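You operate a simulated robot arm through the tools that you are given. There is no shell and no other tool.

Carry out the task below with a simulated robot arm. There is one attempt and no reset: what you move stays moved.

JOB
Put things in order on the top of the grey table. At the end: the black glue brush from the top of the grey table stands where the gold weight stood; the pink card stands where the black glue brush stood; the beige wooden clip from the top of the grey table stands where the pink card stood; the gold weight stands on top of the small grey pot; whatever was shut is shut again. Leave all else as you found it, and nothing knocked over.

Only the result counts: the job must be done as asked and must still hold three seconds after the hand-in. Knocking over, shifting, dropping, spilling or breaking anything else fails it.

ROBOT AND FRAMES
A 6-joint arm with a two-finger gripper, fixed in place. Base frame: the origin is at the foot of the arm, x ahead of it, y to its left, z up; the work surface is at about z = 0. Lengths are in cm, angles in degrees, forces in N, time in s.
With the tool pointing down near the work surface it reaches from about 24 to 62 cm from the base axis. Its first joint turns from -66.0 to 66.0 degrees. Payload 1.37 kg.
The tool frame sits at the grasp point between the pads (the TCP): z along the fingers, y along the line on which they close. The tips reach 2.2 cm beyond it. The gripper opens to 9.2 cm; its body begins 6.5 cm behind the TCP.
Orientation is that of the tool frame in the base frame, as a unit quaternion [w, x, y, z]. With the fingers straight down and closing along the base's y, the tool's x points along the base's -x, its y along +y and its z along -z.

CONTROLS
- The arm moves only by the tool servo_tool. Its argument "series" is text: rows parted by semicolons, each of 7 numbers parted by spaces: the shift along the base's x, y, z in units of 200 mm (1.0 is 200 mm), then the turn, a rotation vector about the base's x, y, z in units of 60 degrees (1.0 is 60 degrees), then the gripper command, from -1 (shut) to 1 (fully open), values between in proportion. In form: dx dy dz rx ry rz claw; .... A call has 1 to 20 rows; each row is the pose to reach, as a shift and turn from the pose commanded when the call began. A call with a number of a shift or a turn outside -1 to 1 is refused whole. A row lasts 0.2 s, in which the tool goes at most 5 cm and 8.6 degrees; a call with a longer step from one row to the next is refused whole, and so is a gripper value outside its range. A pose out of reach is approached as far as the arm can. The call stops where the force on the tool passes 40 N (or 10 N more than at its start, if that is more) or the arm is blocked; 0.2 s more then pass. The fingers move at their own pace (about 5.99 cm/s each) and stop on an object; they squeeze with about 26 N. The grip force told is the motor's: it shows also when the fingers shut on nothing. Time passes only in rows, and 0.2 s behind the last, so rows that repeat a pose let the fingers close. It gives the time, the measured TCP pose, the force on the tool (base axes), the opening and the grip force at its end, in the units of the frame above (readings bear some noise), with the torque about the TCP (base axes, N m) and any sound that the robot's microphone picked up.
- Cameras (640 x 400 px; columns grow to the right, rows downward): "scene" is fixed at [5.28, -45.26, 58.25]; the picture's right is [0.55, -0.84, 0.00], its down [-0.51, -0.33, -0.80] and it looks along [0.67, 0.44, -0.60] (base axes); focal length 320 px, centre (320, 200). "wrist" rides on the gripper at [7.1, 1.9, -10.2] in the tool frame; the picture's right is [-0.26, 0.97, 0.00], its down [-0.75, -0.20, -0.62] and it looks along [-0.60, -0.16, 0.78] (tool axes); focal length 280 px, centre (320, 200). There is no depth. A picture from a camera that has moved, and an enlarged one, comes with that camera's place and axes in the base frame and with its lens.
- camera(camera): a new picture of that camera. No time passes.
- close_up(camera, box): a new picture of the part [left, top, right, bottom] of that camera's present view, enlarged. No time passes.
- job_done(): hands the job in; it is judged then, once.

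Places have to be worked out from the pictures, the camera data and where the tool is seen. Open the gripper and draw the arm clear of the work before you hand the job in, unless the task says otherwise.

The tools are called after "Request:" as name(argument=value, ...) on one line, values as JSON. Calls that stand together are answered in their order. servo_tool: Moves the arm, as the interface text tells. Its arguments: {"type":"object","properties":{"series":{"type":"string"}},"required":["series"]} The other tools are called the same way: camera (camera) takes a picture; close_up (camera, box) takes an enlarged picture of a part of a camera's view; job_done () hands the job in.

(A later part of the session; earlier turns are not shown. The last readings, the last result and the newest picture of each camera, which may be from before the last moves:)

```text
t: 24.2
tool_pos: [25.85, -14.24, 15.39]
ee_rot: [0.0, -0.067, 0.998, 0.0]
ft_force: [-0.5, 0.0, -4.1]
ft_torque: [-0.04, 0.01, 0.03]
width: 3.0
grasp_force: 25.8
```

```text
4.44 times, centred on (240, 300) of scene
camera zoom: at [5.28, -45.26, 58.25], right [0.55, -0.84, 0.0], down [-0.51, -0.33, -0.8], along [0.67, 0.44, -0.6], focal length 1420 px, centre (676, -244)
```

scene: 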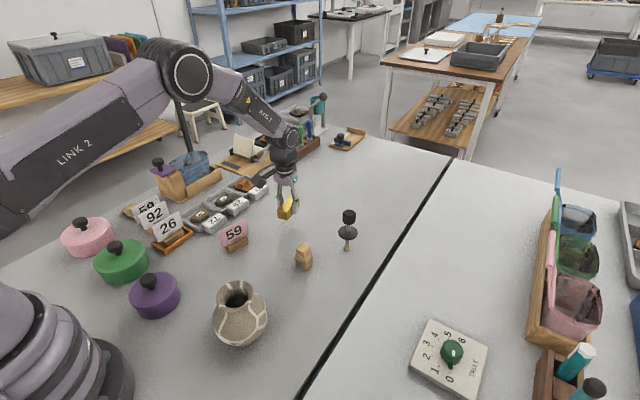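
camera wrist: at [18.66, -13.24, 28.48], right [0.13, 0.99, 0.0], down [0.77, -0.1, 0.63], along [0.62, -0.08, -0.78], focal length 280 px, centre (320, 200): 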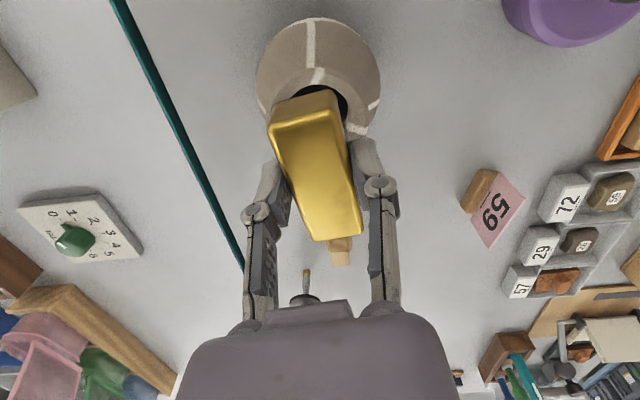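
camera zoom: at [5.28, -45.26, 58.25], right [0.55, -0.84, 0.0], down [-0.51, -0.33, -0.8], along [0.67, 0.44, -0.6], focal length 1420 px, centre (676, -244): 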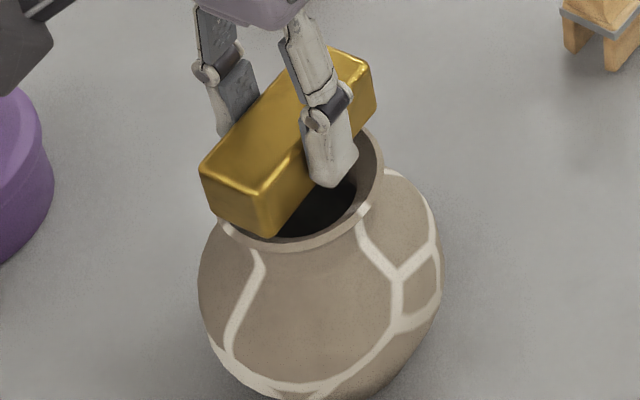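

From both cameras the rim centre works out to about (25.85, -14.25, 11.3) and the bar hangs over it within 1 mm, its bottom about 1 cm above. I lower slowly in small steps and watch the force.

Request:
servo_tool(series="0 0 -0.01 0 0 0 -1; 0 0 -0.02 0 0 0 -1; 0 0 -0.03 0 0 0 -1; 0 0 -0.036 0 0 0 -1; 0 0 -0.036 0 0 0 -1")

Request:
close_up(camera="scene", box=[195, 255, 285, 345])

```text
t: 25.4
tool_pos: [25.91, -14.08, 14.6]
ee_rot: [0.0, -0.067, 0.998, 0.0]
ft_force: [0.3, 0.2, -3.5]
ft_torque: [0.0, 0.0, -0.01]
width: 2.95
grasp_force: 25.9
```

```text
4.44 times, centred on (240, 300) of scene
camera zoom: at [5.28, -45.26, 58.25], right [0.55, -0.84, 0.0], down [-0.51, -0.33, -0.8], along [0.67, 0.44, -0.6], focal length 1420 px, centre (676, -244)
```

zoom: 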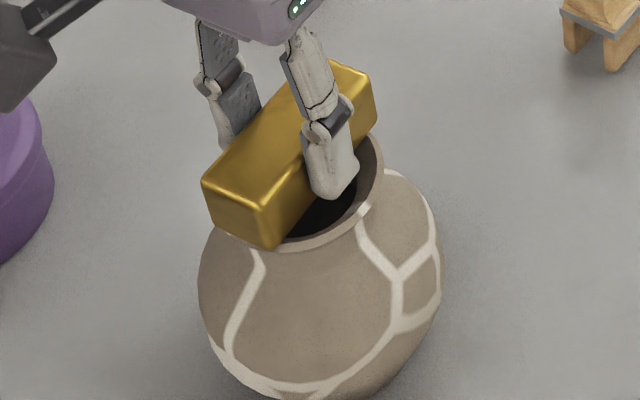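

Still no contact (force is just the weight). I continue in 1–2 mm steps.

Request:
servo_tool(series="0 0 -0.006 0 0 0 -1; 0 0 -0.012 0 0 0 -1; 0 0 -0.012 0 0 0 -1")

```text
t: 26.2
tool_pos: [25.88, -14.09, 14.37]
ee_rot: [0.0, -0.067, 0.998, 0.0]
ft_force: [-2.0, 4.3, 13.3]
ft_torque: [0.16, -0.01, -0.04]
width: 2.96
grasp_force: 25.6
```

Contact: the force rose to +13 N upward. I look before releasing.

Request:
close_up(camera="scene", box=[195, 255, 285, 345])

Request:
close_up(camera="wrist", box=[240, 50, 400, 250])

```text
4.44 times, centred on (240, 300) of scene
camera zoom: at [5.28, -45.26, 58.25], right [0.55, -0.84, 0.0], down [-0.51, -0.33, -0.8], along [0.67, 0.44, -0.6], focal length 1420 px, centre (676, -244)
```

zoom: 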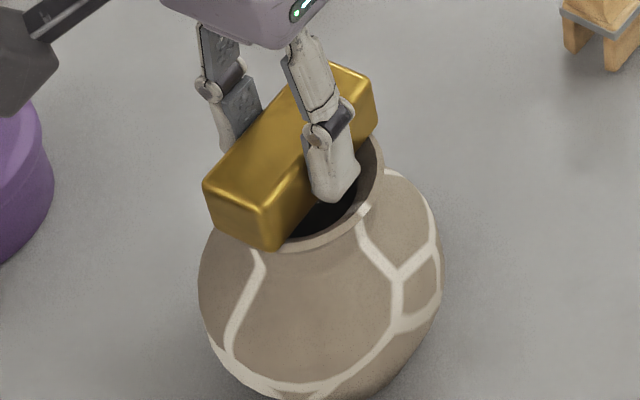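

```text
2.00 times, centred on (320, 150) of wrist
camera zoom: at [18.51, -13.34, 24.64], right [0.13, 0.99, 0.0], down [0.77, -0.1, 0.63], along [0.62, -0.08, -0.78], focal length 561 px, centre (320, 300)
```

zoom: 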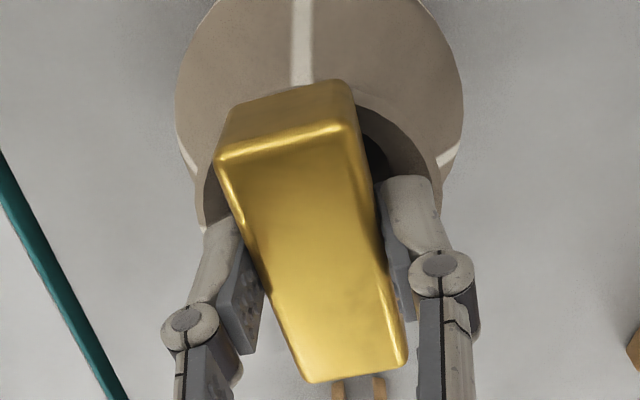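

The bar rests across the rim symmetrically. I back off about 1 mm to remove the preload and read the force.

Request:
servo_tool(series="0 0 0.003 0 0 0 -1; 0 0 0.004 0 0 0 -1; 0 0 0.004 0 0 0 -1")

```text
t: 27.0
tool_pos: [25.85, -14.13, 14.51]
ee_rot: [-0.001, -0.067, 0.998, 0.001]
ft_force: [-0.1, 0.9, -3.6]
ft_torque: [0.01, -0.03, 0.02]
width: 2.99
grasp_force: 26.5
```

Now it is just clear again; I lower 0.6 mm and open the fingers gently to about 4.2 cm.

Request:
servo_tool(series="0 0 -0.003 0 0 0 -1; 0 0 -0.003 0 0 0 -1; 0 0 -0.003 0 0 0 -0.3; 0 0 -0.003 0 0 0 -0.2; 0 0 -0.003 0 0 0 -0.1; 0 0 -0.003 0 0 0 -0.1")

Request:
close_up(camera="scene", box=[195, 255, 285, 345])

Request:
close_up(camera="wrist", box=[240, 50, 400, 250])

```text
t: 28.4
tool_pos: [25.94, -14.16, 14.39]
ee_rot: [0.0, -0.067, 0.998, 0.001]
ft_force: [0.5, -0.5, -0.4]
ft_torque: [-0.01, 0.0, 0.0]
width: 4.13
grasp_force: 0.1
```

```text
4.44 times, centred on (240, 300) of scene
camera zoom: at [5.28, -45.26, 58.25], right [0.55, -0.84, 0.0], down [-0.51, -0.33, -0.8], along [0.67, 0.44, -0.6], focal length 1420 px, centre (676, -244)
```

zoom: 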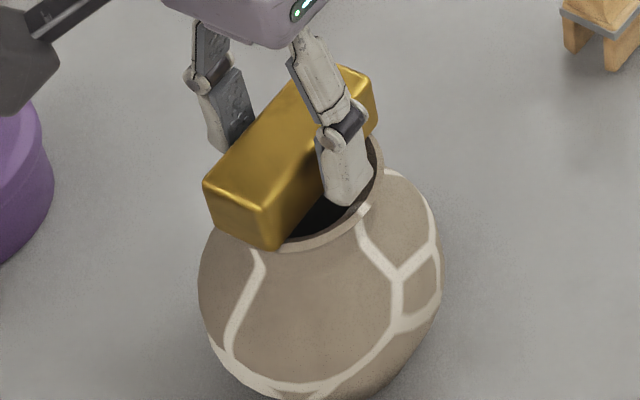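

```text
2.00 times, centred on (320, 150) of wrist
camera zoom: at [18.55, -13.33, 24.61], right [0.13, 0.99, 0.0], down [0.77, -0.1, 0.62], along [0.62, -0.08, -0.78], focal length 561 px, centre (320, 300)
```

zoom: 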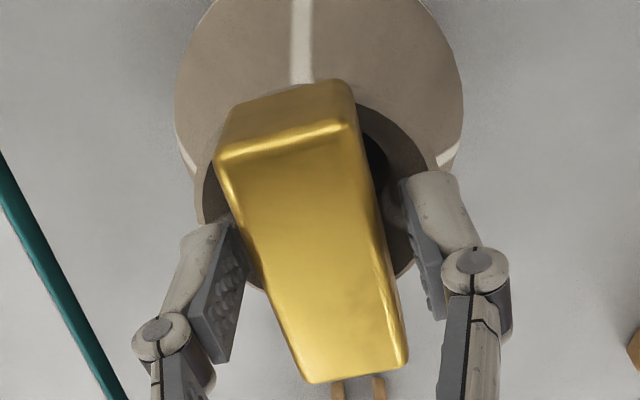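

The bar lies stable across the rim and the fingers are clear of it. I rise straight up and check.

Request:
servo_tool(series="0 0 0.02 0 0 0 0; 0 0 0.08 0 0 0 0; 0 0 0.18 0 0 0 0; 0 0 0.35 0 0 0 0; 0 0 0.5 0 0 0 0; 0 0 0.5 0 0 0 0")

Request:
close_up(camera="scene", box=[195, 255, 285, 345])

Request:
camera(camera="wrist")

```text
t: 29.8
tool_pos: [25.87, -14.08, 24.5]
ee_rot: [0.0, -0.068, 0.998, 0.0]
ft_force: [-0.8, 0.1, 0.4]
ft_torque: [0.02, 0.03, -0.03]
width: 4.59
grasp_force: 0.1
```

```text
4.44 times, centred on (240, 300) of scene
camera zoom: at [5.28, -45.26, 58.25], right [0.55, -0.84, 0.0], down [-0.51, -0.33, -0.8], along [0.67, 0.44, -0.6], focal length 1420 px, centre (676, -244)
```

zoom: 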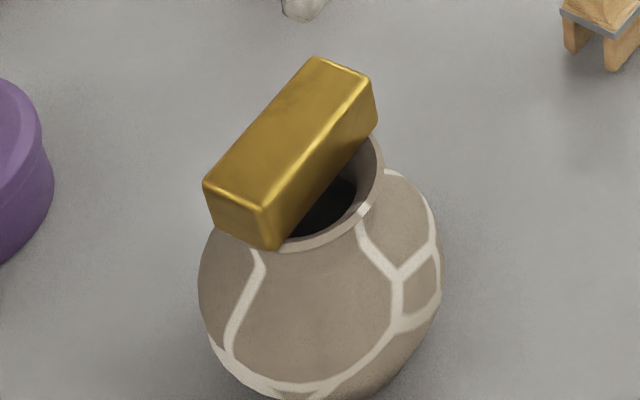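

```text
taken
camera wrist: at [18.51, -13.25, 34.65], right [0.13, 0.99, 0.0], down [0.77, -0.1, 0.62], along [0.62, -0.08, -0.78], focal length 280 px, centre (320, 200)
```

wrist: 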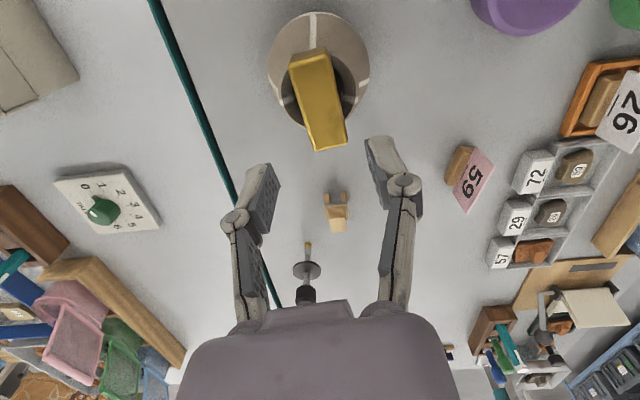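

The weight rests firmly on the pot. Next the brush: I travel toward (55.5, -20.2) at height with the fingers at 6 cm.

Request:
servo_tool(series="0.19 -0.04 -0.02 0 0 0 0.3; 0.38 -0.08 -0.04 0 0 0 0.3; 0.57 -0.12 -0.06 0 0 0 0.3; 0.76 -0.16 -0.08 0 0 0 0.3; 0.95 -0.2 -0.1 0 0 0 0.3; 0.95 -0.2 -0.1 0 0 0 0.3")

Request:
camera(camera="wrist")

Request:
close_up(camera="wrist", box=[220, 20, 420, 170])

```text
t: 31.2
tool_pos: [44.83, -18.11, 22.41]
ee_rot: [-0.001, -0.067, 0.998, 0.0]
ft_force: [-0.7, -0.5, -1.3]
ft_torque: [-0.01, 0.0, 0.0]
width: 5.98
grasp_force: 0.0
```

```text
taken
camera wrist: at [37.53, -17.27, 32.59], right [0.13, 0.99, 0.0], down [0.77, -0.1, 0.62], along [0.62, -0.08, -0.78], focal length 280 px, centre (320, 200)
```

wrist: 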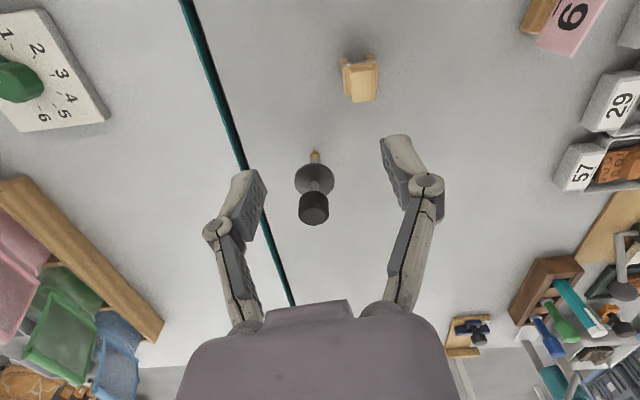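

```text
2.67 times, centred on (320, 95) of wrist
camera zoom: at [37.53, -17.27, 32.59], right [0.13, 0.99, 0.0], down [0.77, -0.1, 0.62], along [0.62, -0.08, -0.78], focal length 748 px, centre (320, 480)
```

zoom: 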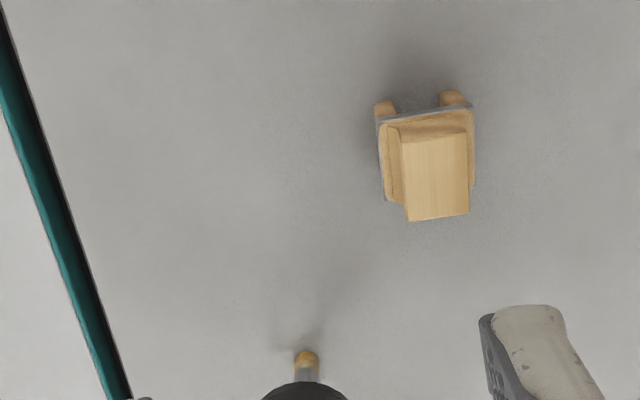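

The brush stands at about (55.4, -20.2), handle top z ≈ 12.1. I move above it, then check again before lowering around the handle.

Request:
servo_tool(series="0.15 -0.03 -0.05 0 0 0 0.3; 0.3 -0.06 -0.12 0 0 0 0.3; 0.45 -0.09 -0.2 0 0 0 0.3; 0.53 -0.105 -0.28 0 0 0 0.3; 0.53 -0.105 -0.28 0 0 0 0.3; 0.53 -0.105 -0.28 0 0 0 0.3")

Request:
camera(camera="wrist")

Request:
close_up(camera="scene", box=[300, 150, 400, 270])

```text
t: 32.6
tool_pos: [55.55, -20.2, 16.76]
ee_rot: [0.001, -0.067, 0.998, 0.0]
ft_force: [0.7, -0.5, -0.1]
ft_torque: [0.03, -0.01, 0.0]
width: 5.98
grasp_force: 0.0
```

```text
taken
camera wrist: at [48.19, -19.43, 26.94], right [0.13, 0.99, 0.0], down [0.77, -0.1, 0.62], along [0.62, -0.08, -0.78], focal length 280 px, centre (320, 200)
```

wrist: 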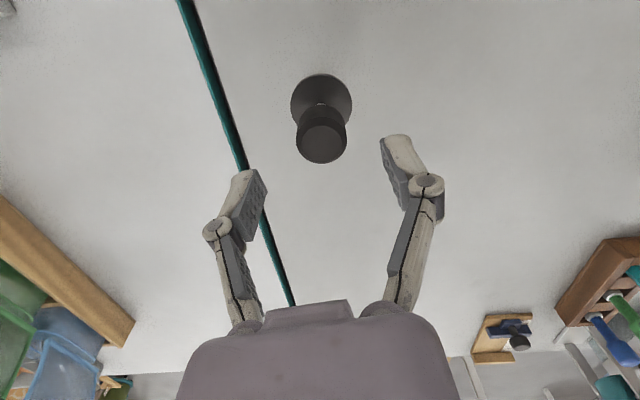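

```text
3.33 times, centred on (350, 210) of scene
camera zoom: at [5.28, -45.26, 58.25], right [0.55, -0.84, 0.0], down [-0.51, -0.33, -0.8], along [0.67, 0.44, -0.6], focal length 1065 px, centre (220, 167)
```

zoom: 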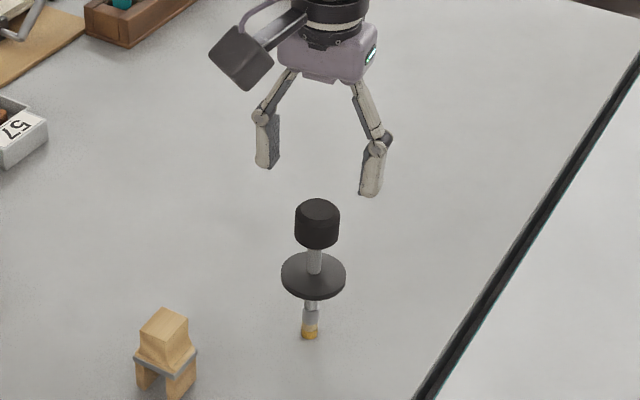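

The handle lies right under the TCP within 1 mm. I lower to TCP z ≈ 10.8 and close gently on the handle.

Request:
servo_tool(series="0.002 -0.002 -0.1 0 0 0 0.3; 0.002 -0.002 -0.2 0 0 0 0.3; 0.002 -0.002 -0.29 0 0 0 0.3; 0.002 -0.002 -0.296 0 0 0 0.3; 0.002 -0.002 -0.296 0 0 0 0.3")

Request:
camera(camera="wrist")

Request:
close_up(camera="scene", box=[300, 150, 400, 270])

```text
t: 33.8
tool_pos: [55.65, -20.29, 10.88]
ee_rot: [0.0, -0.068, 0.998, 0.0]
ft_force: [0.4, -0.2, -0.4]
ft_torque: [0.01, 0.0, 0.01]
width: 5.98
grasp_force: 0.0
```

```text
taken
camera wrist: at [48.21, -19.46, 21.09], right [0.13, 0.99, 0.0], down [0.77, -0.1, 0.62], along [0.62, -0.08, -0.78], focal length 280 px, centre (320, 200)
```

wrist: 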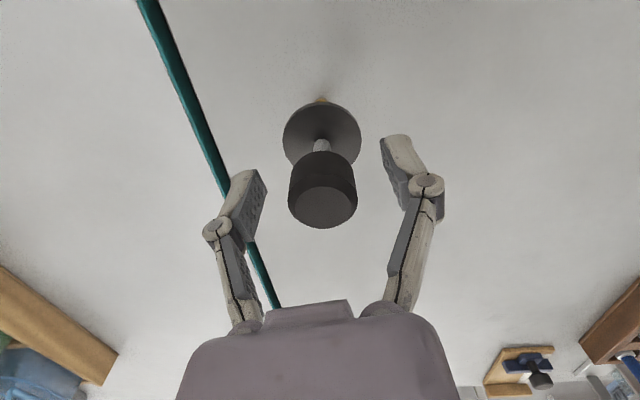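

```text
3.33 times, centred on (350, 210) of scene
camera zoom: at [5.28, -45.26, 58.25], right [0.55, -0.84, 0.0], down [-0.51, -0.33, -0.8], along [0.67, 0.44, -0.6], focal length 1065 px, centre (220, 167)
```

zoom: 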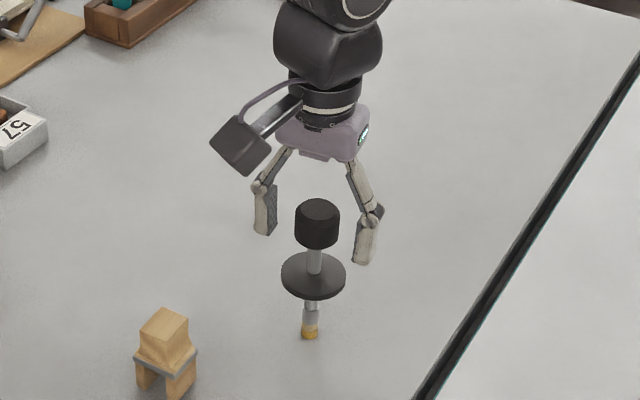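

The handle is exactly between the fingers. I close on it and hold.

Request:
servo_tool(series="0 0 0 0 0 0 0; 0 0 0 0 0 0 -0.3; 0 0 0 0 0 0 -1; 0 0 0 0 0 0 -1; 0 0 0 0 0 0 -1")

Request:
close_up(camera="scene", box=[300, 150, 400, 270])

```text
t: 35.0
tool_pos: [55.58, -20.22, 10.91]
ee_rot: [0.0, -0.068, 0.998, 0.0]
ft_force: [0.3, -0.3, 0.9]
ft_torque: [0.01, 0.0, -0.01]
width: 2.9
grasp_force: 25.9
```

```text
3.33 times, centred on (350, 210) of scene
camera zoom: at [5.28, -45.26, 58.25], right [0.55, -0.84, 0.0], down [-0.51, -0.33, -0.8], along [0.67, 0.44, -0.6], focal length 1065 px, centre (220, 167)
```

zoom: 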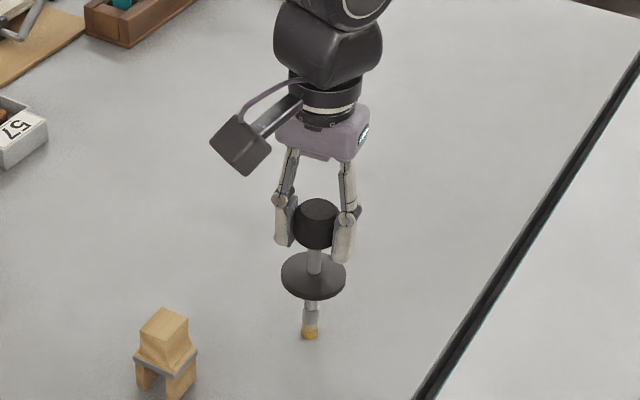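

The brush is held (2.9 cm). I lift it 4 cm and carry it along y to the weight's old spot (55.8, -2.35).

Request:
servo_tool(series="0 0 0.04 0 0 0 -1; 0 0 0.1 0 0 0 -1; 0 0 0.18 0 0 0 -1; 0 0 0.2 0 0 0 -1; 0 0.1 0.2 0 0 0 -1; 0 0.25 0.2 0 0 0 -1; 0 0.4 0.2 0 0 0 -1; 0 0.55 0.2 0 0 0 -1; 0.005 0.7 0.2 0 0 0 -1; 0.01 0.82 0.2 0 0 0 -1; 0.01 0.89 0.2 0 0 0 -1; 0.01 0.89 0.2 0 0 0 -1")

Request:
camera(camera="wrist")

Request:
camera(camera="scene")

```text
t: 37.6
tool_pos: [55.72, -2.55, 15.04]
ee_rot: [0.0, -0.067, 0.998, -0.001]
ft_force: [-0.5, -1.1, 0.4]
ft_torque: [-0.03, -0.03, 0.01]
width: 2.91
grasp_force: 25.7
```

```text
taken
camera wrist: at [48.38, -1.73, 25.23], right [0.13, 0.99, 0.0], down [0.77, -0.1, 0.63], along [0.62, -0.08, -0.78], focal length 280 px, centre (320, 200)
```

wrist: 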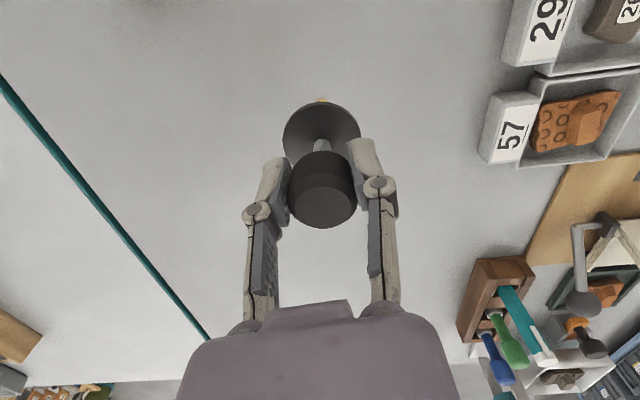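

```text
taken
```

scene: 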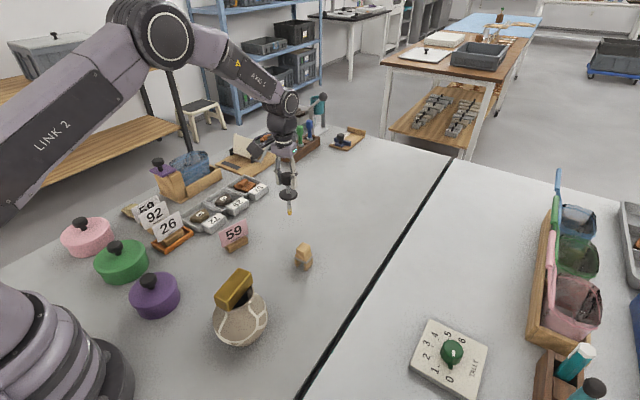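

The brush hangs vertical at (55.7, -2.55). I correct 2 mm and lower to just above the table.

Request:
servo_tool(series="0.003 0.009 -0.05 0 0 0 -1; 0.003 0.009 -0.1 0 0 0 -1; 0.003 0.009 -0.15 0 0 0 -1; 0.003 0.009 -0.18 0 0 0 -1; 0.003 0.009 -0.192 0 0 0 -1; 0.003 0.009 -0.192 0 0 0 -1")

Request:
close_up(camera="scene", box=[240, 120, 340, 240])

```text
t: 39.0
tool_pos: [55.78, -2.52, 11.09]
ee_rot: [0.0, -0.067, 0.998, 0.0]
ft_force: [-0.3, -0.4, 0.1]
ft_torque: [-0.01, -0.02, -0.02]
width: 2.91
grasp_force: 26.5
```

```text
3.33 times, centred on (290, 180) of scene
camera zoom: at [5.28, -45.26, 58.25], right [0.55, -0.84, 0.0], down [-0.51, -0.33, -0.8], along [0.67, 0.44, -0.6], focal length 1065 px, centre (420, 267)
```

zoom: 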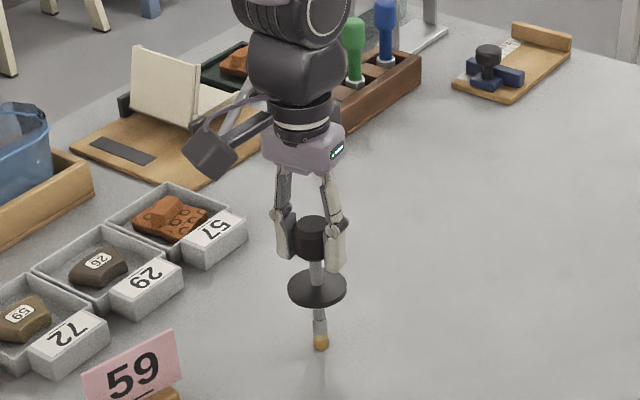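

About 1–2 mm remain. I lower in sub-millimetre steps and read the force.

Request:
servo_tool(series="0 0 -0.003 0 0 0 -1; 0 0 -0.006 0 0 0 -1; 0 0 -0.008 0 0 0 -1; 0 0 -0.008 0 0 0 -1")

```text
t: 40.0
tool_pos: [55.77, -2.32, 10.84]
ee_rot: [0.001, -0.067, 0.998, 0.0]
ft_force: [-2.0, -0.7, 1.4]
ft_torque: [-0.02, 0.09, 0.02]
width: 2.89
grasp_force: 25.9
```

Contact begins (Fz about +1.4, small tip force); the height equals the pick height. I open the fingers.

Request:
servo_tool(series="0 0 -0.001 0 0 0 -1; 0 0 -0.001 0 0 0 -0.3; 0 0 -0.001 0 0 0 -0.1; 0 0 -0.001 0 0 0 0.3; 0 0 -0.001 0 0 0 0.3; 0 0 -0.001 0 0 0 0.3")

Request:
close_up(camera="scene", box=[240, 120, 340, 240])

Request:
camera(camera="wrist")

```text
t: 41.4
tool_pos: [55.73, -2.34, 10.93]
ee_rot: [0.0, -0.067, 0.998, 0.0]
ft_force: [0.2, 0.2, 0.1]
ft_torque: [0.01, 0.03, 0.01]
width: 5.95
grasp_force: 0.2
```

```text
3.33 times, centred on (290, 180) of scene
camera zoom: at [5.28, -45.26, 58.25], right [0.55, -0.84, 0.0], down [-0.51, -0.33, -0.8], along [0.67, 0.44, -0.6], focal length 1065 px, centre (420, 267)
```

zoom: 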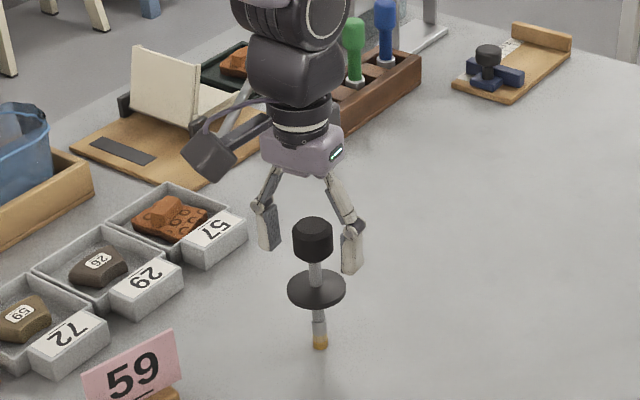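

```text
taken
camera wrist: at [48.47, -1.51, 21.07], right [0.13, 0.99, 0.0], down [0.77, -0.1, 0.63], along [0.62, -0.08, -0.78], focal length 280 px, centre (320, 200)
```

wrist: 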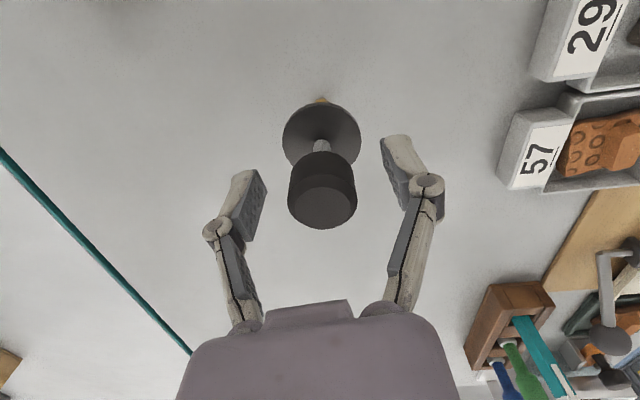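

The brush stands upright on its own at the weight's old spot. I rise straight up, then move over the card, turning to its yaw (about -13°).

Request:
servo_tool(series="0 0 0.08 0 0 0 0.3; 0 0 0.25 0 0 0 0.3; 0 0 0.48 0 0 0 0.3; 0 0 0.5 0 0 0 0.3; -0.15 0.07 0.5 0 0 -0.07 0.1; -0.3 0.14 0.5 0 0 -0.14 0.1; -0.45 0.21 0.5 0 0 -0.21 0.1; -0.6 0.28 0.5 0 0 -0.28 0.1; -0.7 0.31 0.5 0 0 -0.345 0.1; -0.7 0.31 0.5 0 0 -0.345 0.1")

Request:
camera(camera="wrist")

Request:
camera(camera="scene")

```text
t: 43.6
tool_pos: [41.78, 3.94, 20.95]
ee_rot: [0.001, 0.115, 0.993, -0.001]
ft_force: [0.0, -0.4, 0.0]
ft_torque: [-0.01, 0.02, -0.01]
width: 5.07
grasp_force: 0.1
```

```text
taken
camera wrist: at [35.25, 7.31, 31.15], right [0.47, 0.88, 0.0], down [0.69, -0.37, 0.63], along [0.55, -0.3, -0.78], focal length 280 px, centre (320, 200)
```

wrist: 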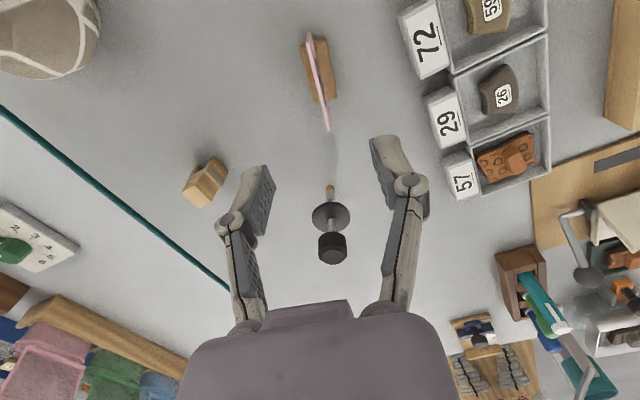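

```text
taken
```

scene: 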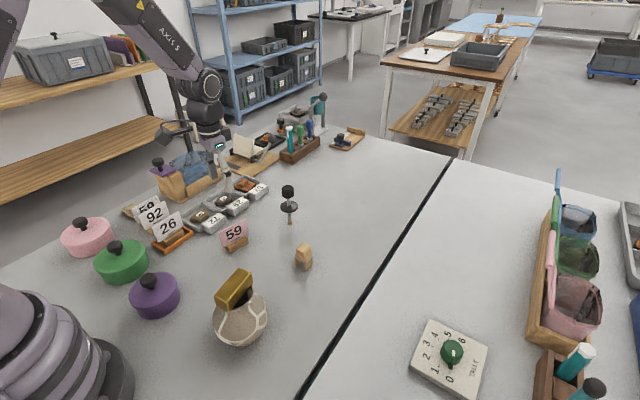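

The brush stays upright. I zoom in on the card for exact position and yaw.

Request:
close_up(camera="wrist", box=[260, 10, 380, 150])

```text
2.86 times, centred on (320, 80) of wrist
camera zoom: at [35.25, 7.31, 31.15], right [0.47, 0.88, 0.0], down [0.69, -0.37, 0.63], along [0.55, -0.3, -0.78], focal length 801 px, centre (320, 543)
```

zoom: 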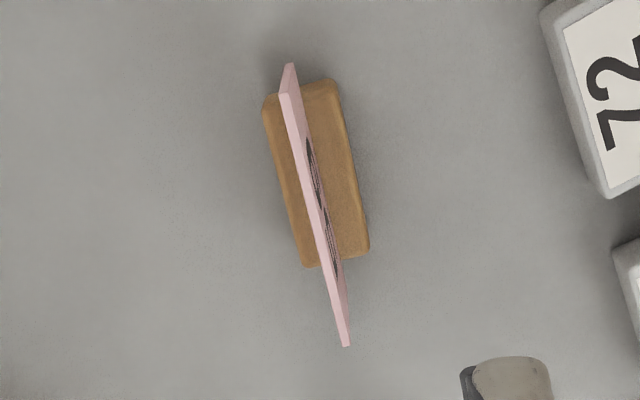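

The card block's centre is (41.68, 3.78), yaw ≈ -14.2°, thickness ≈ 2.2; the card stands centred in it up to z ≈ 7.2. I align and descend with the fingers open 5 cm to TCP z ≈ 2.6.

Request:
servo_tool(series="-0.005 -0.008 -0.15 0 0 -0.017 0.1; -0.005 -0.008 -0.35 0 0 -0.017 0.1; -0.005 -0.008 -0.5 0 0 -0.017 0.1; -0.005 -0.008 -0.5 0 0 -0.017 0.1")

Request:
camera(camera="wrist")

Request:
close_up(camera="scene", box=[180, 160, 290, 270])

```text
t: 44.6
tool_pos: [41.74, 3.8, 10.83]
ee_rot: [0.0, 0.122, 0.993, 0.001]
ft_force: [-0.4, -0.5, 0.2]
ft_torque: [0.03, 0.0, -0.01]
width: 5.06
grasp_force: 0.1
```

```text
taken
camera wrist: at [35.23, 7.17, 21.02], right [0.49, 0.87, 0.0], down [0.68, -0.38, 0.63], along [0.55, -0.31, -0.78], focal length 280 px, centre (320, 200)
```

wrist: 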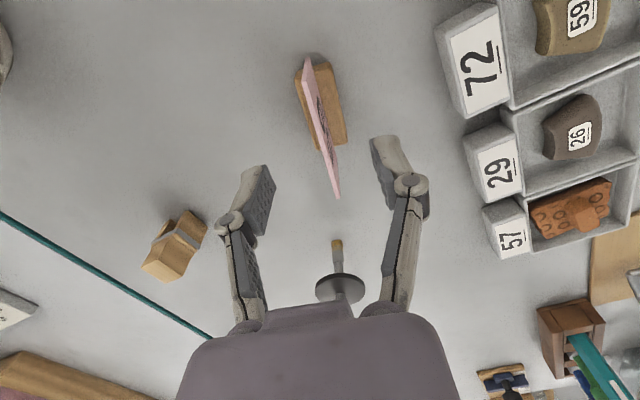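

```text
3.64 times, centred on (235, 215) of scene
camera zoom: at [5.28, -45.26, 58.25], right [0.55, -0.84, 0.0], down [-0.51, -0.33, -0.8], along [0.67, 0.44, -0.6], focal length 1162 px, centre (629, 146)
```

zoom: 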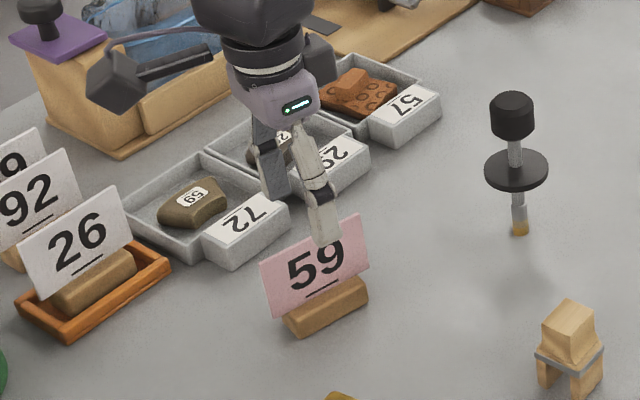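

Aligned; I descend the remaining 8.2 cm to z ≈ 2.6, watching force.

Request:
servo_tool(series="0 0 -0.1 0 0 0 0.1; 0 0 -0.2 0 0 0 0.1; 0 0 -0.3 0 0 0 0.1; 0 0 -0.37 0 0 0 0.1; 0 0 -0.41 0 0 0 0.1; 0 0 -0.41 0 0 0 0.1")

Request:
camera(camera="wrist")

Request:
close_up(camera="scene", box=[180, 160, 290, 270])

```text
t: 46.0
tool_pos: [41.76, 3.73, 2.8]
ee_rot: [0.0, 0.122, 0.993, 0.0]
ft_force: [-0.2, 0.0, 0.2]
ft_torque: [-0.02, -0.04, -0.05]
width: 5.06
grasp_force: 0.1
```

```text
taken
camera wrist: at [35.31, 7.15, 12.86], right [0.49, 0.87, 0.0], down [0.68, -0.38, 0.63], along [0.55, -0.31, -0.78], focal length 280 px, centre (320, 200)
```

wrist: 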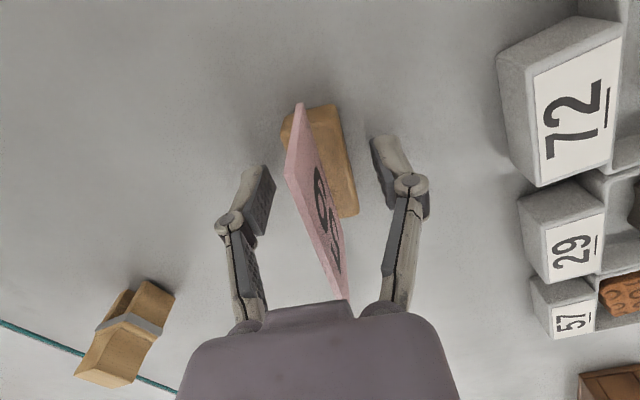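

```text
3.64 times, centred on (235, 215) of scene
camera zoom: at [5.28, -45.26, 58.25], right [0.55, -0.84, 0.0], down [-0.51, -0.33, -0.8], along [0.67, 0.44, -0.6], focal length 1162 px, centre (629, 146)
```

zoom: 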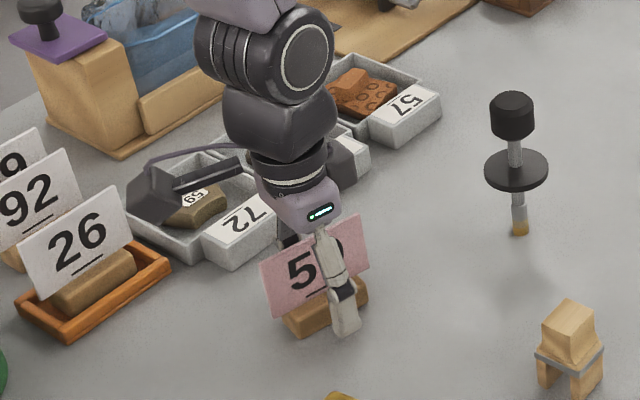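

The block is centred between the fingers. I go 2 mm lower and close on the wooden block.

Request:
servo_tool(series="0 0 -0.01 0 0 0 0.1; 0 0 -0.01 0 0 0 -0.2; 0 0 -0.01 0 0 0 -1; 0 0 -0.01 0 0 0 -1; 0 0 -0.01 0 0 0 -1; 0 0 -0.01 0 0 0 -1")

Request:
camera(camera="wrist")

Request:
close_up(camera="scene", box=[180, 160, 290, 270])

```text
t: 47.4
tool_pos: [41.76, 3.74, 2.55]
ee_rot: [0.0, 0.122, 0.993, 0.0]
ft_force: [0.5, 0.3, 1.4]
ft_torque: [0.01, -0.06, 0.01]
width: 2.48
grasp_force: 26.3
```

```text
taken
camera wrist: at [35.28, 7.13, 12.7], right [0.49, 0.87, 0.0], down [0.68, -0.38, 0.63], along [0.55, -0.31, -0.78], focal length 280 px, centre (320, 200)
```

wrist: 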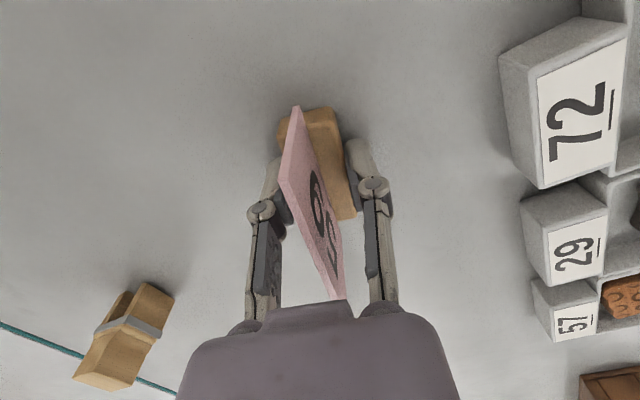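

```text
3.64 times, centred on (235, 215) of scene
camera zoom: at [5.28, -45.26, 58.25], right [0.55, -0.84, 0.0], down [-0.51, -0.33, -0.8], along [0.67, 0.44, -0.6], focal length 1162 px, centre (629, 146)
```

zoom: 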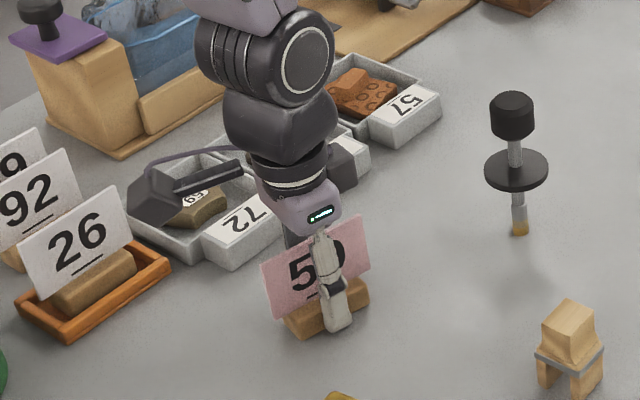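

The block is gripped (2.5 cm wide). I lift slowly, well above the height of everything near, and check the grip.

Request:
servo_tool(series="0 0 0.02 0 0 0 -1; 0 0 0.06 0 0 0 -1; 0 0 0.14 0 0 0 -1; 0 0 0.3 0 0 0 -1; 0 0 0.5 0 0 0 -1; 0 0 0.7 0 0 0 -1; 0 0 0.78 0 0 0 -1; 0 0 0.78 0 0 0 -1")

Request:
camera(camera="scene")

Request:
camera(camera="wrist")

```text
t: 49.2
tool_pos: [41.65, 3.71, 18.24]
ee_rot: [0.0, 0.122, 0.993, 0.001]
ft_force: [0.5, -0.2, -0.1]
ft_torque: [-0.01, -0.02, -0.01]
width: 2.5
grasp_force: 26.0
```

```text
taken
```

scene: 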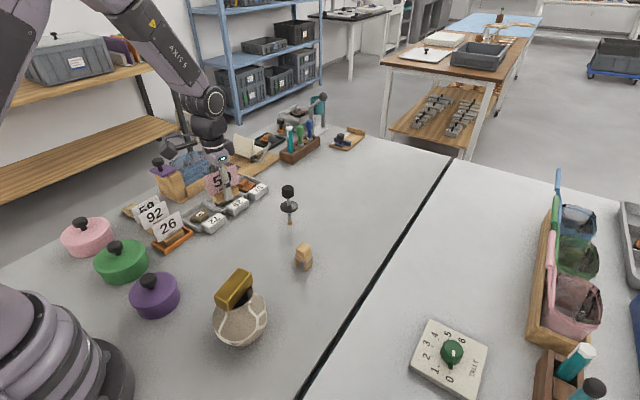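

```text
taken
camera wrist: at [35.25, 7.19, 28.27], right [0.49, 0.87, 0.0], down [0.68, -0.38, 0.63], along [0.55, -0.31, -0.78], focal length 280 px, centre (320, 200)
```

wrist: 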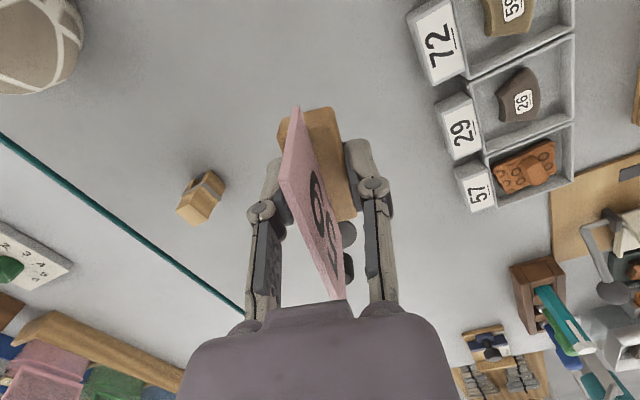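

The card is held upright. I carry it at z ≈ 18 to the brush's old spot (55.5, -20.2).

Request:
servo_tool(series="0.04 -0.07 0 0 0 0 -1; 0.12 -0.21 0 0 0 0 -1; 0.2 -0.35 0 0 0 0 -1; 0.28 -0.49 0 0 0 0 -1; 0.36 -0.63 0 0 0 0 -1; 0.4 -0.7 0 0 0 0 -1; 0.4 -0.7 0 0 0 0 -1")

Request:
servo_tool(series="0.08 -0.14 0 0 0 0 -1; 0.16 -0.28 0 0 0 0 -1; 0.24 -0.42 0 0 0 0 -1; 0.29 -0.497 -0.02 0 0 0 -1; 0.29 -0.497 -0.2 0 0 0 -1; 0.29 -0.497 -0.4 0 0 0 -1; 0.29 -0.497 -0.6 0 0 0 -1; 0.29 -0.497 -0.68 0 0 0 -1; 0.29 -0.497 -0.68 0 0 0 -1")

Request:
camera(camera="scene")

Request:
camera(camera="wrist")

```text
t: 50.8
tool_pos: [49.77, -10.43, 18.11]
ee_rot: [0.0, 0.122, 0.992, 0.0]
ft_force: [-0.2, 0.9, -0.3]
ft_torque: [0.01, 0.02, 0.0]
width: 2.48
grasp_force: 25.6
```

```text
t: 52.8
tool_pos: [55.49, -20.25, 4.38]
ee_rot: [0.0, 0.121, 0.993, 0.001]
ft_force: [0.1, -0.3, 0.3]
ft_torque: [0.02, -0.01, 0.0]
width: 2.46
grasp_force: 25.7
```

```text
taken
```

scene: 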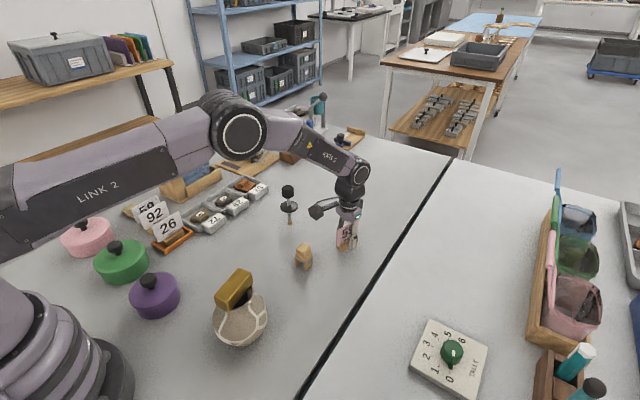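

```text
taken
camera wrist: at [49.04, -16.75, 14.64], right [0.49, 0.87, 0.0], down [0.68, -0.38, 0.63], along [0.55, -0.31, -0.78], focal length 280 px, centre (320, 200)
```

wrist: 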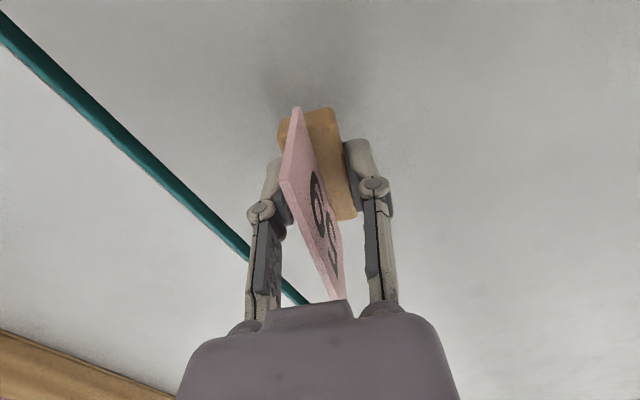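

The card is over the brush's old spot (55.5, -20.25), about 1.8 cm above the table. I lower it most of the way, then in small steps.

Request:
servo_tool(series="0 0.002 -0.04 0 0 0 -1; 0 0.002 -0.07 0 0 0 -1; 0 0.002 -0.084 0 0 0 -1; 0 0.002 -0.084 0 0 0 -1")

Request:
servo_tool(series="0 0 -0.004 0 0 0 -1; 0 0 -0.008 0 0 0 -1; 0 0 -0.008 0 0 0 -1")

```text
t: 53.8
tool_pos: [55.52, -20.22, 2.75]
ee_rot: [0.0, 0.122, 0.993, 0.0]
ft_force: [0.5, -0.3, 0.1]
ft_torque: [-0.03, -0.01, 0.01]
width: 2.48
grasp_force: 26.3
```

```text
t: 54.6
tool_pos: [55.45, -20.23, 2.73]
ee_rot: [0.0, 0.122, 0.993, 0.0]
ft_force: [-0.9, 0.8, 0.3]
ft_torque: [-0.03, -0.01, 0.01]
width: 2.47
grasp_force: 26.0
```

By the commands it's still about 1.6 mm above the pick height; I lower another 1.4 mm.

Request:
servo_tool(series="0 0 -0.004 0 0 0 -1; 0 0 -0.007 0 0 0 -1; 0 0 -0.007 0 0 0 -1")

Request:
close_up(camera="scene", box=[290, 160, 400, 270])

```text
t: 55.4
tool_pos: [55.46, -20.19, 2.52]
ee_rot: [-0.001, 0.121, 0.993, 0.0]
ft_force: [-0.8, 1.2, 0.5]
ft_torque: [-0.02, -0.05, 0.01]
width: 2.5
grasp_force: 25.7
```

```text
3.64 times, centred on (345, 215) of scene
camera zoom: at [5.28, -45.26, 58.25], right [0.55, -0.84, 0.0], down [-0.51, -0.33, -0.8], along [0.67, 0.44, -0.6], focal length 1162 px, centre (229, 146)
```

zoom: 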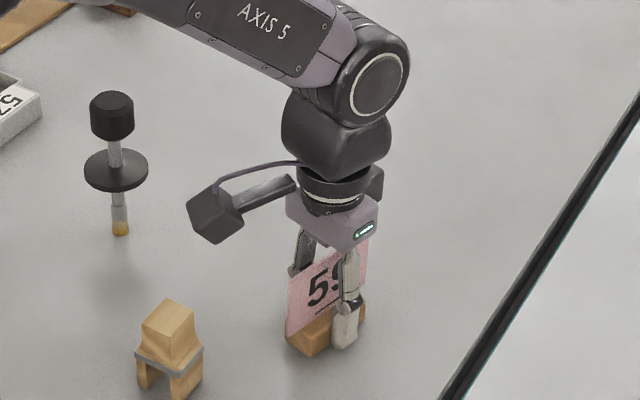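

It's at the table height. I open the fingers to 5 cm and check.

Request:
servo_tool(series="0 0 -0.001 0 0 0 -1; 0 0 -0.001 0 0 0 -0.35; 0 0 -0.001 0 0 0 -0.2; 0 0 -0.001 0 0 0 0.1; 0 0 -0.001 0 0 0 0.1; 0 0 -0.001 0 0 0 0.1")

Request:
camera(camera="wrist")

Request:
close_up(camera="scene", box=[290, 160, 400, 270])

```text
t: 56.8
tool_pos: [55.43, -20.07, 2.56]
ee_rot: [0.0, 0.121, 0.993, -0.001]
ft_force: [0.0, 0.2, -0.6]
ft_torque: [0.02, 0.02, 0.01]
width: 5.05
grasp_force: 0.0
```

```text
taken
camera wrist: at [49.0, -16.69, 12.69], right [0.49, 0.87, 0.0], down [0.68, -0.38, 0.62], along [0.55, -0.31, -0.78], focal length 280 px, centre (320, 200)
```

wrist: 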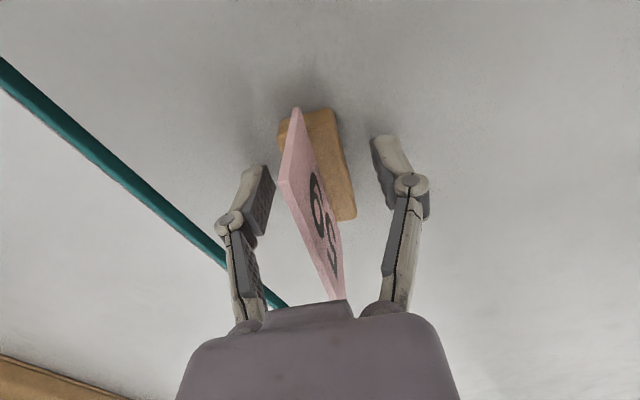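

```text
3.64 times, centred on (345, 215) of scene
camera zoom: at [5.28, -45.26, 58.25], right [0.55, -0.84, 0.0], down [-0.51, -0.33, -0.8], along [0.67, 0.44, -0.6], focal length 1162 px, centre (229, 146)
```

zoom: 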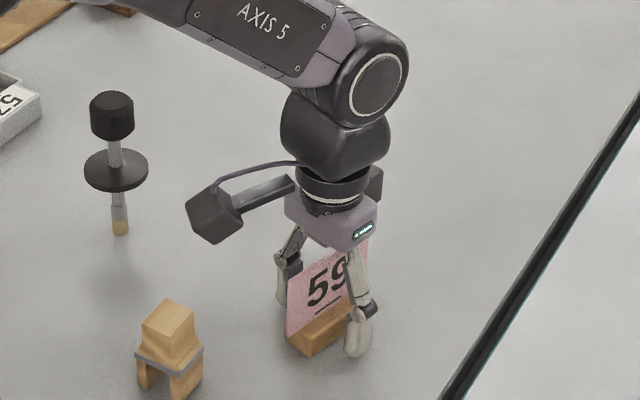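

The card stands on its own at the brush's old spot. I rise straight up past the card, then move above the clip (45.9, -14.2) and turn to its yaw.

Request:
servo_tool(series="0 0 0.05 0 0 0 0.1; 0 0 0.2 0 0 0 0.1; 0 0 0.4 0 0 0 0.1; 0 0 0.6 0 0 0 0.1; 0 0 0.7 0 0 0 0.1; -0.1 0.06 0.7 0 0 0.06 0.1; -0.22 0.14 0.7 0 0 0.13 0.1; -0.35 0.22 0.7 0 0 0.2 0.1; -0.48 0.295 0.7 0 0 0.26 0.1; -0.48 0.295 0.7 0 0 0.26 0.1")

Request:
camera(camera="wrist")

Request:
close_up(camera="wrist", box=[260, 40, 400, 160])

Request:
camera(camera="scene")

```text
t: 59.0
tool_pos: [45.95, -14.02, 16.44]
ee_rot: [0.001, -0.015, 1.0, 0.0]
ft_force: [0.3, 0.0, 0.6]
ft_torque: [-0.01, -0.02, 0.04]
width: 5.06
grasp_force: 0.0
```

```text
taken
camera wrist: at [38.73, -12.56, 26.67], right [0.23, 0.97, 0.0], down [0.76, -0.18, 0.63], along [0.61, -0.15, -0.78], focal length 280 px, centre (320, 200)
```

wrist: 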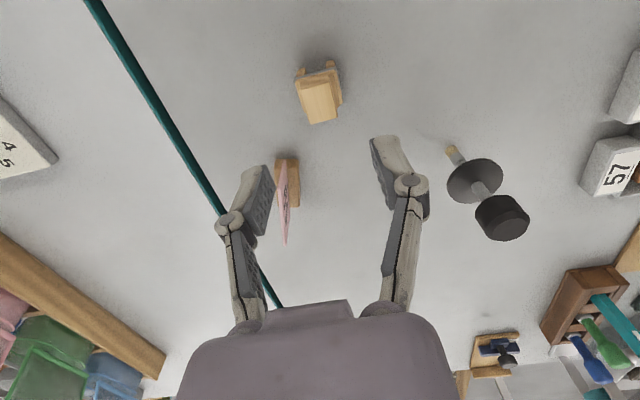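

```text
3.33 times, centred on (330, 100) of wrist
camera zoom: at [38.73, -12.56, 26.67], right [0.23, 0.97, 0.0], down [0.76, -0.18, 0.63], along [0.61, -0.15, -0.78], focal length 935 px, centre (287, 533)
```

zoom: 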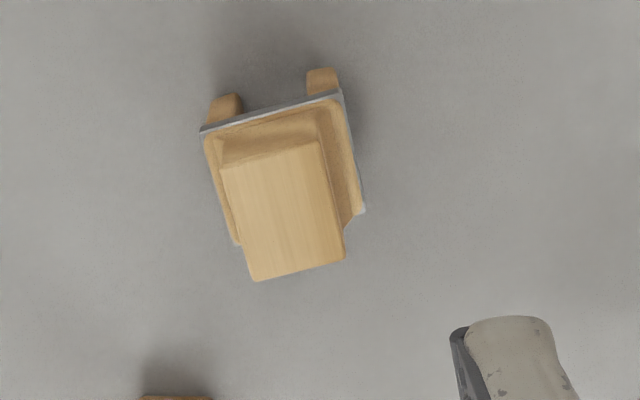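

```text
taken
```

scene: 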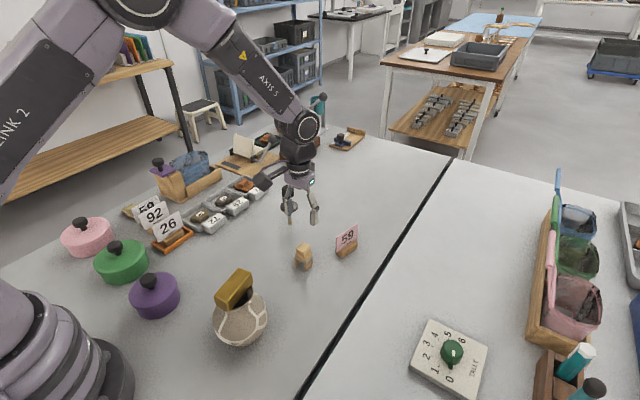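

The clip's top centre is (45.81, -14.28), yaw ≈ 0°, 2.7 × 2.2 cm. I align and descend to TCP z ≈ 6.4 so the pads meet only its flat upper part.

Request:
servo_tool(series="-0.006 -0.013 -0.12 0 0 -0.028 0.1; -0.006 -0.013 -0.26 0 0 -0.028 0.1; -0.006 -0.013 -0.4 0 0 -0.028 0.1; -0.006 -0.013 -0.48 0 0 -0.028 0.1; -0.006 -0.013 -0.502 0 0 -0.028 0.1; -0.006 -0.013 -0.502 0 0 -0.028 0.1")

Request:
camera(camera="wrist")

Request:
close_up(camera="scene", box=[260, 180, 360, 280])

```text
t: 60.4
tool_pos: [45.8, -14.55, 6.51]
ee_rot: [-0.001, 0.0, 1.0, -0.001]
ft_force: [-0.3, -0.2, -0.1]
ft_torque: [-0.03, -0.01, -0.01]
width: 5.02
grasp_force: 0.1
```

```text
taken
camera wrist: at [38.64, -12.69, 16.66], right [0.26, 0.96, 0.0], down [0.75, -0.21, 0.63], along [0.6, -0.17, -0.78], focal length 280 px, centre (320, 200)
```

wrist: 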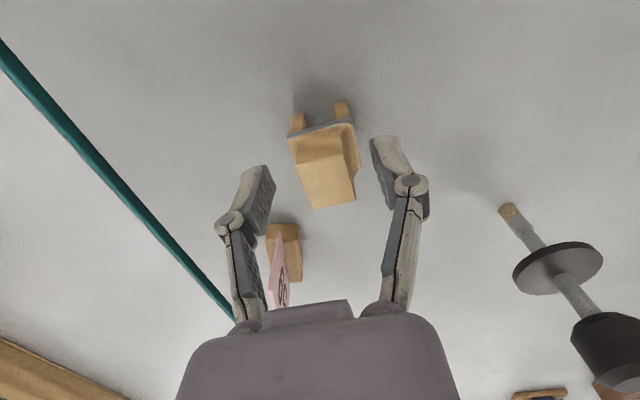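

```text
4.00 times, centred on (310, 230) of scene
camera zoom: at [5.28, -45.26, 58.25], right [0.55, -0.84, 0.0], down [-0.51, -0.33, -0.8], along [0.67, 0.44, -0.6], focal length 1278 px, centre (360, 80)
```

zoom: 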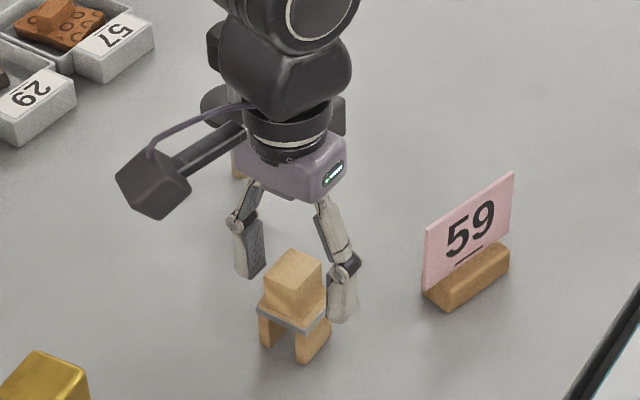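

The clip looks slightly right of centre (toward +y). I zoom in to measure the offset before closing.

Request:
close_up(camera="wrist", box=[250, 90, 410, 230])

```text
2.86 times, centred on (330, 160) of wrist
camera zoom: at [38.64, -12.69, 16.66], right [0.26, 0.96, 0.0], down [0.75, -0.21, 0.63], along [0.6, -0.17, -0.78], focal length 801 px, centre (291, 314)
```

zoom: 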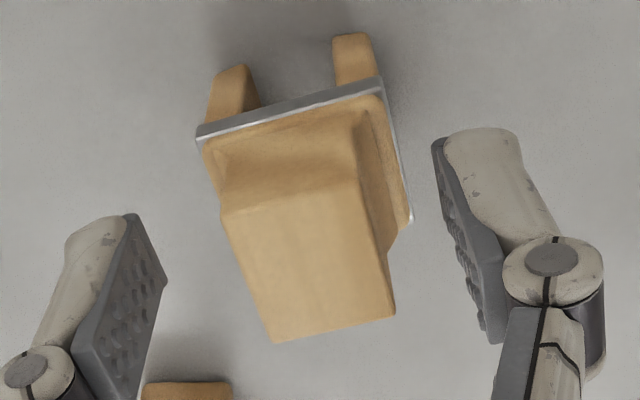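

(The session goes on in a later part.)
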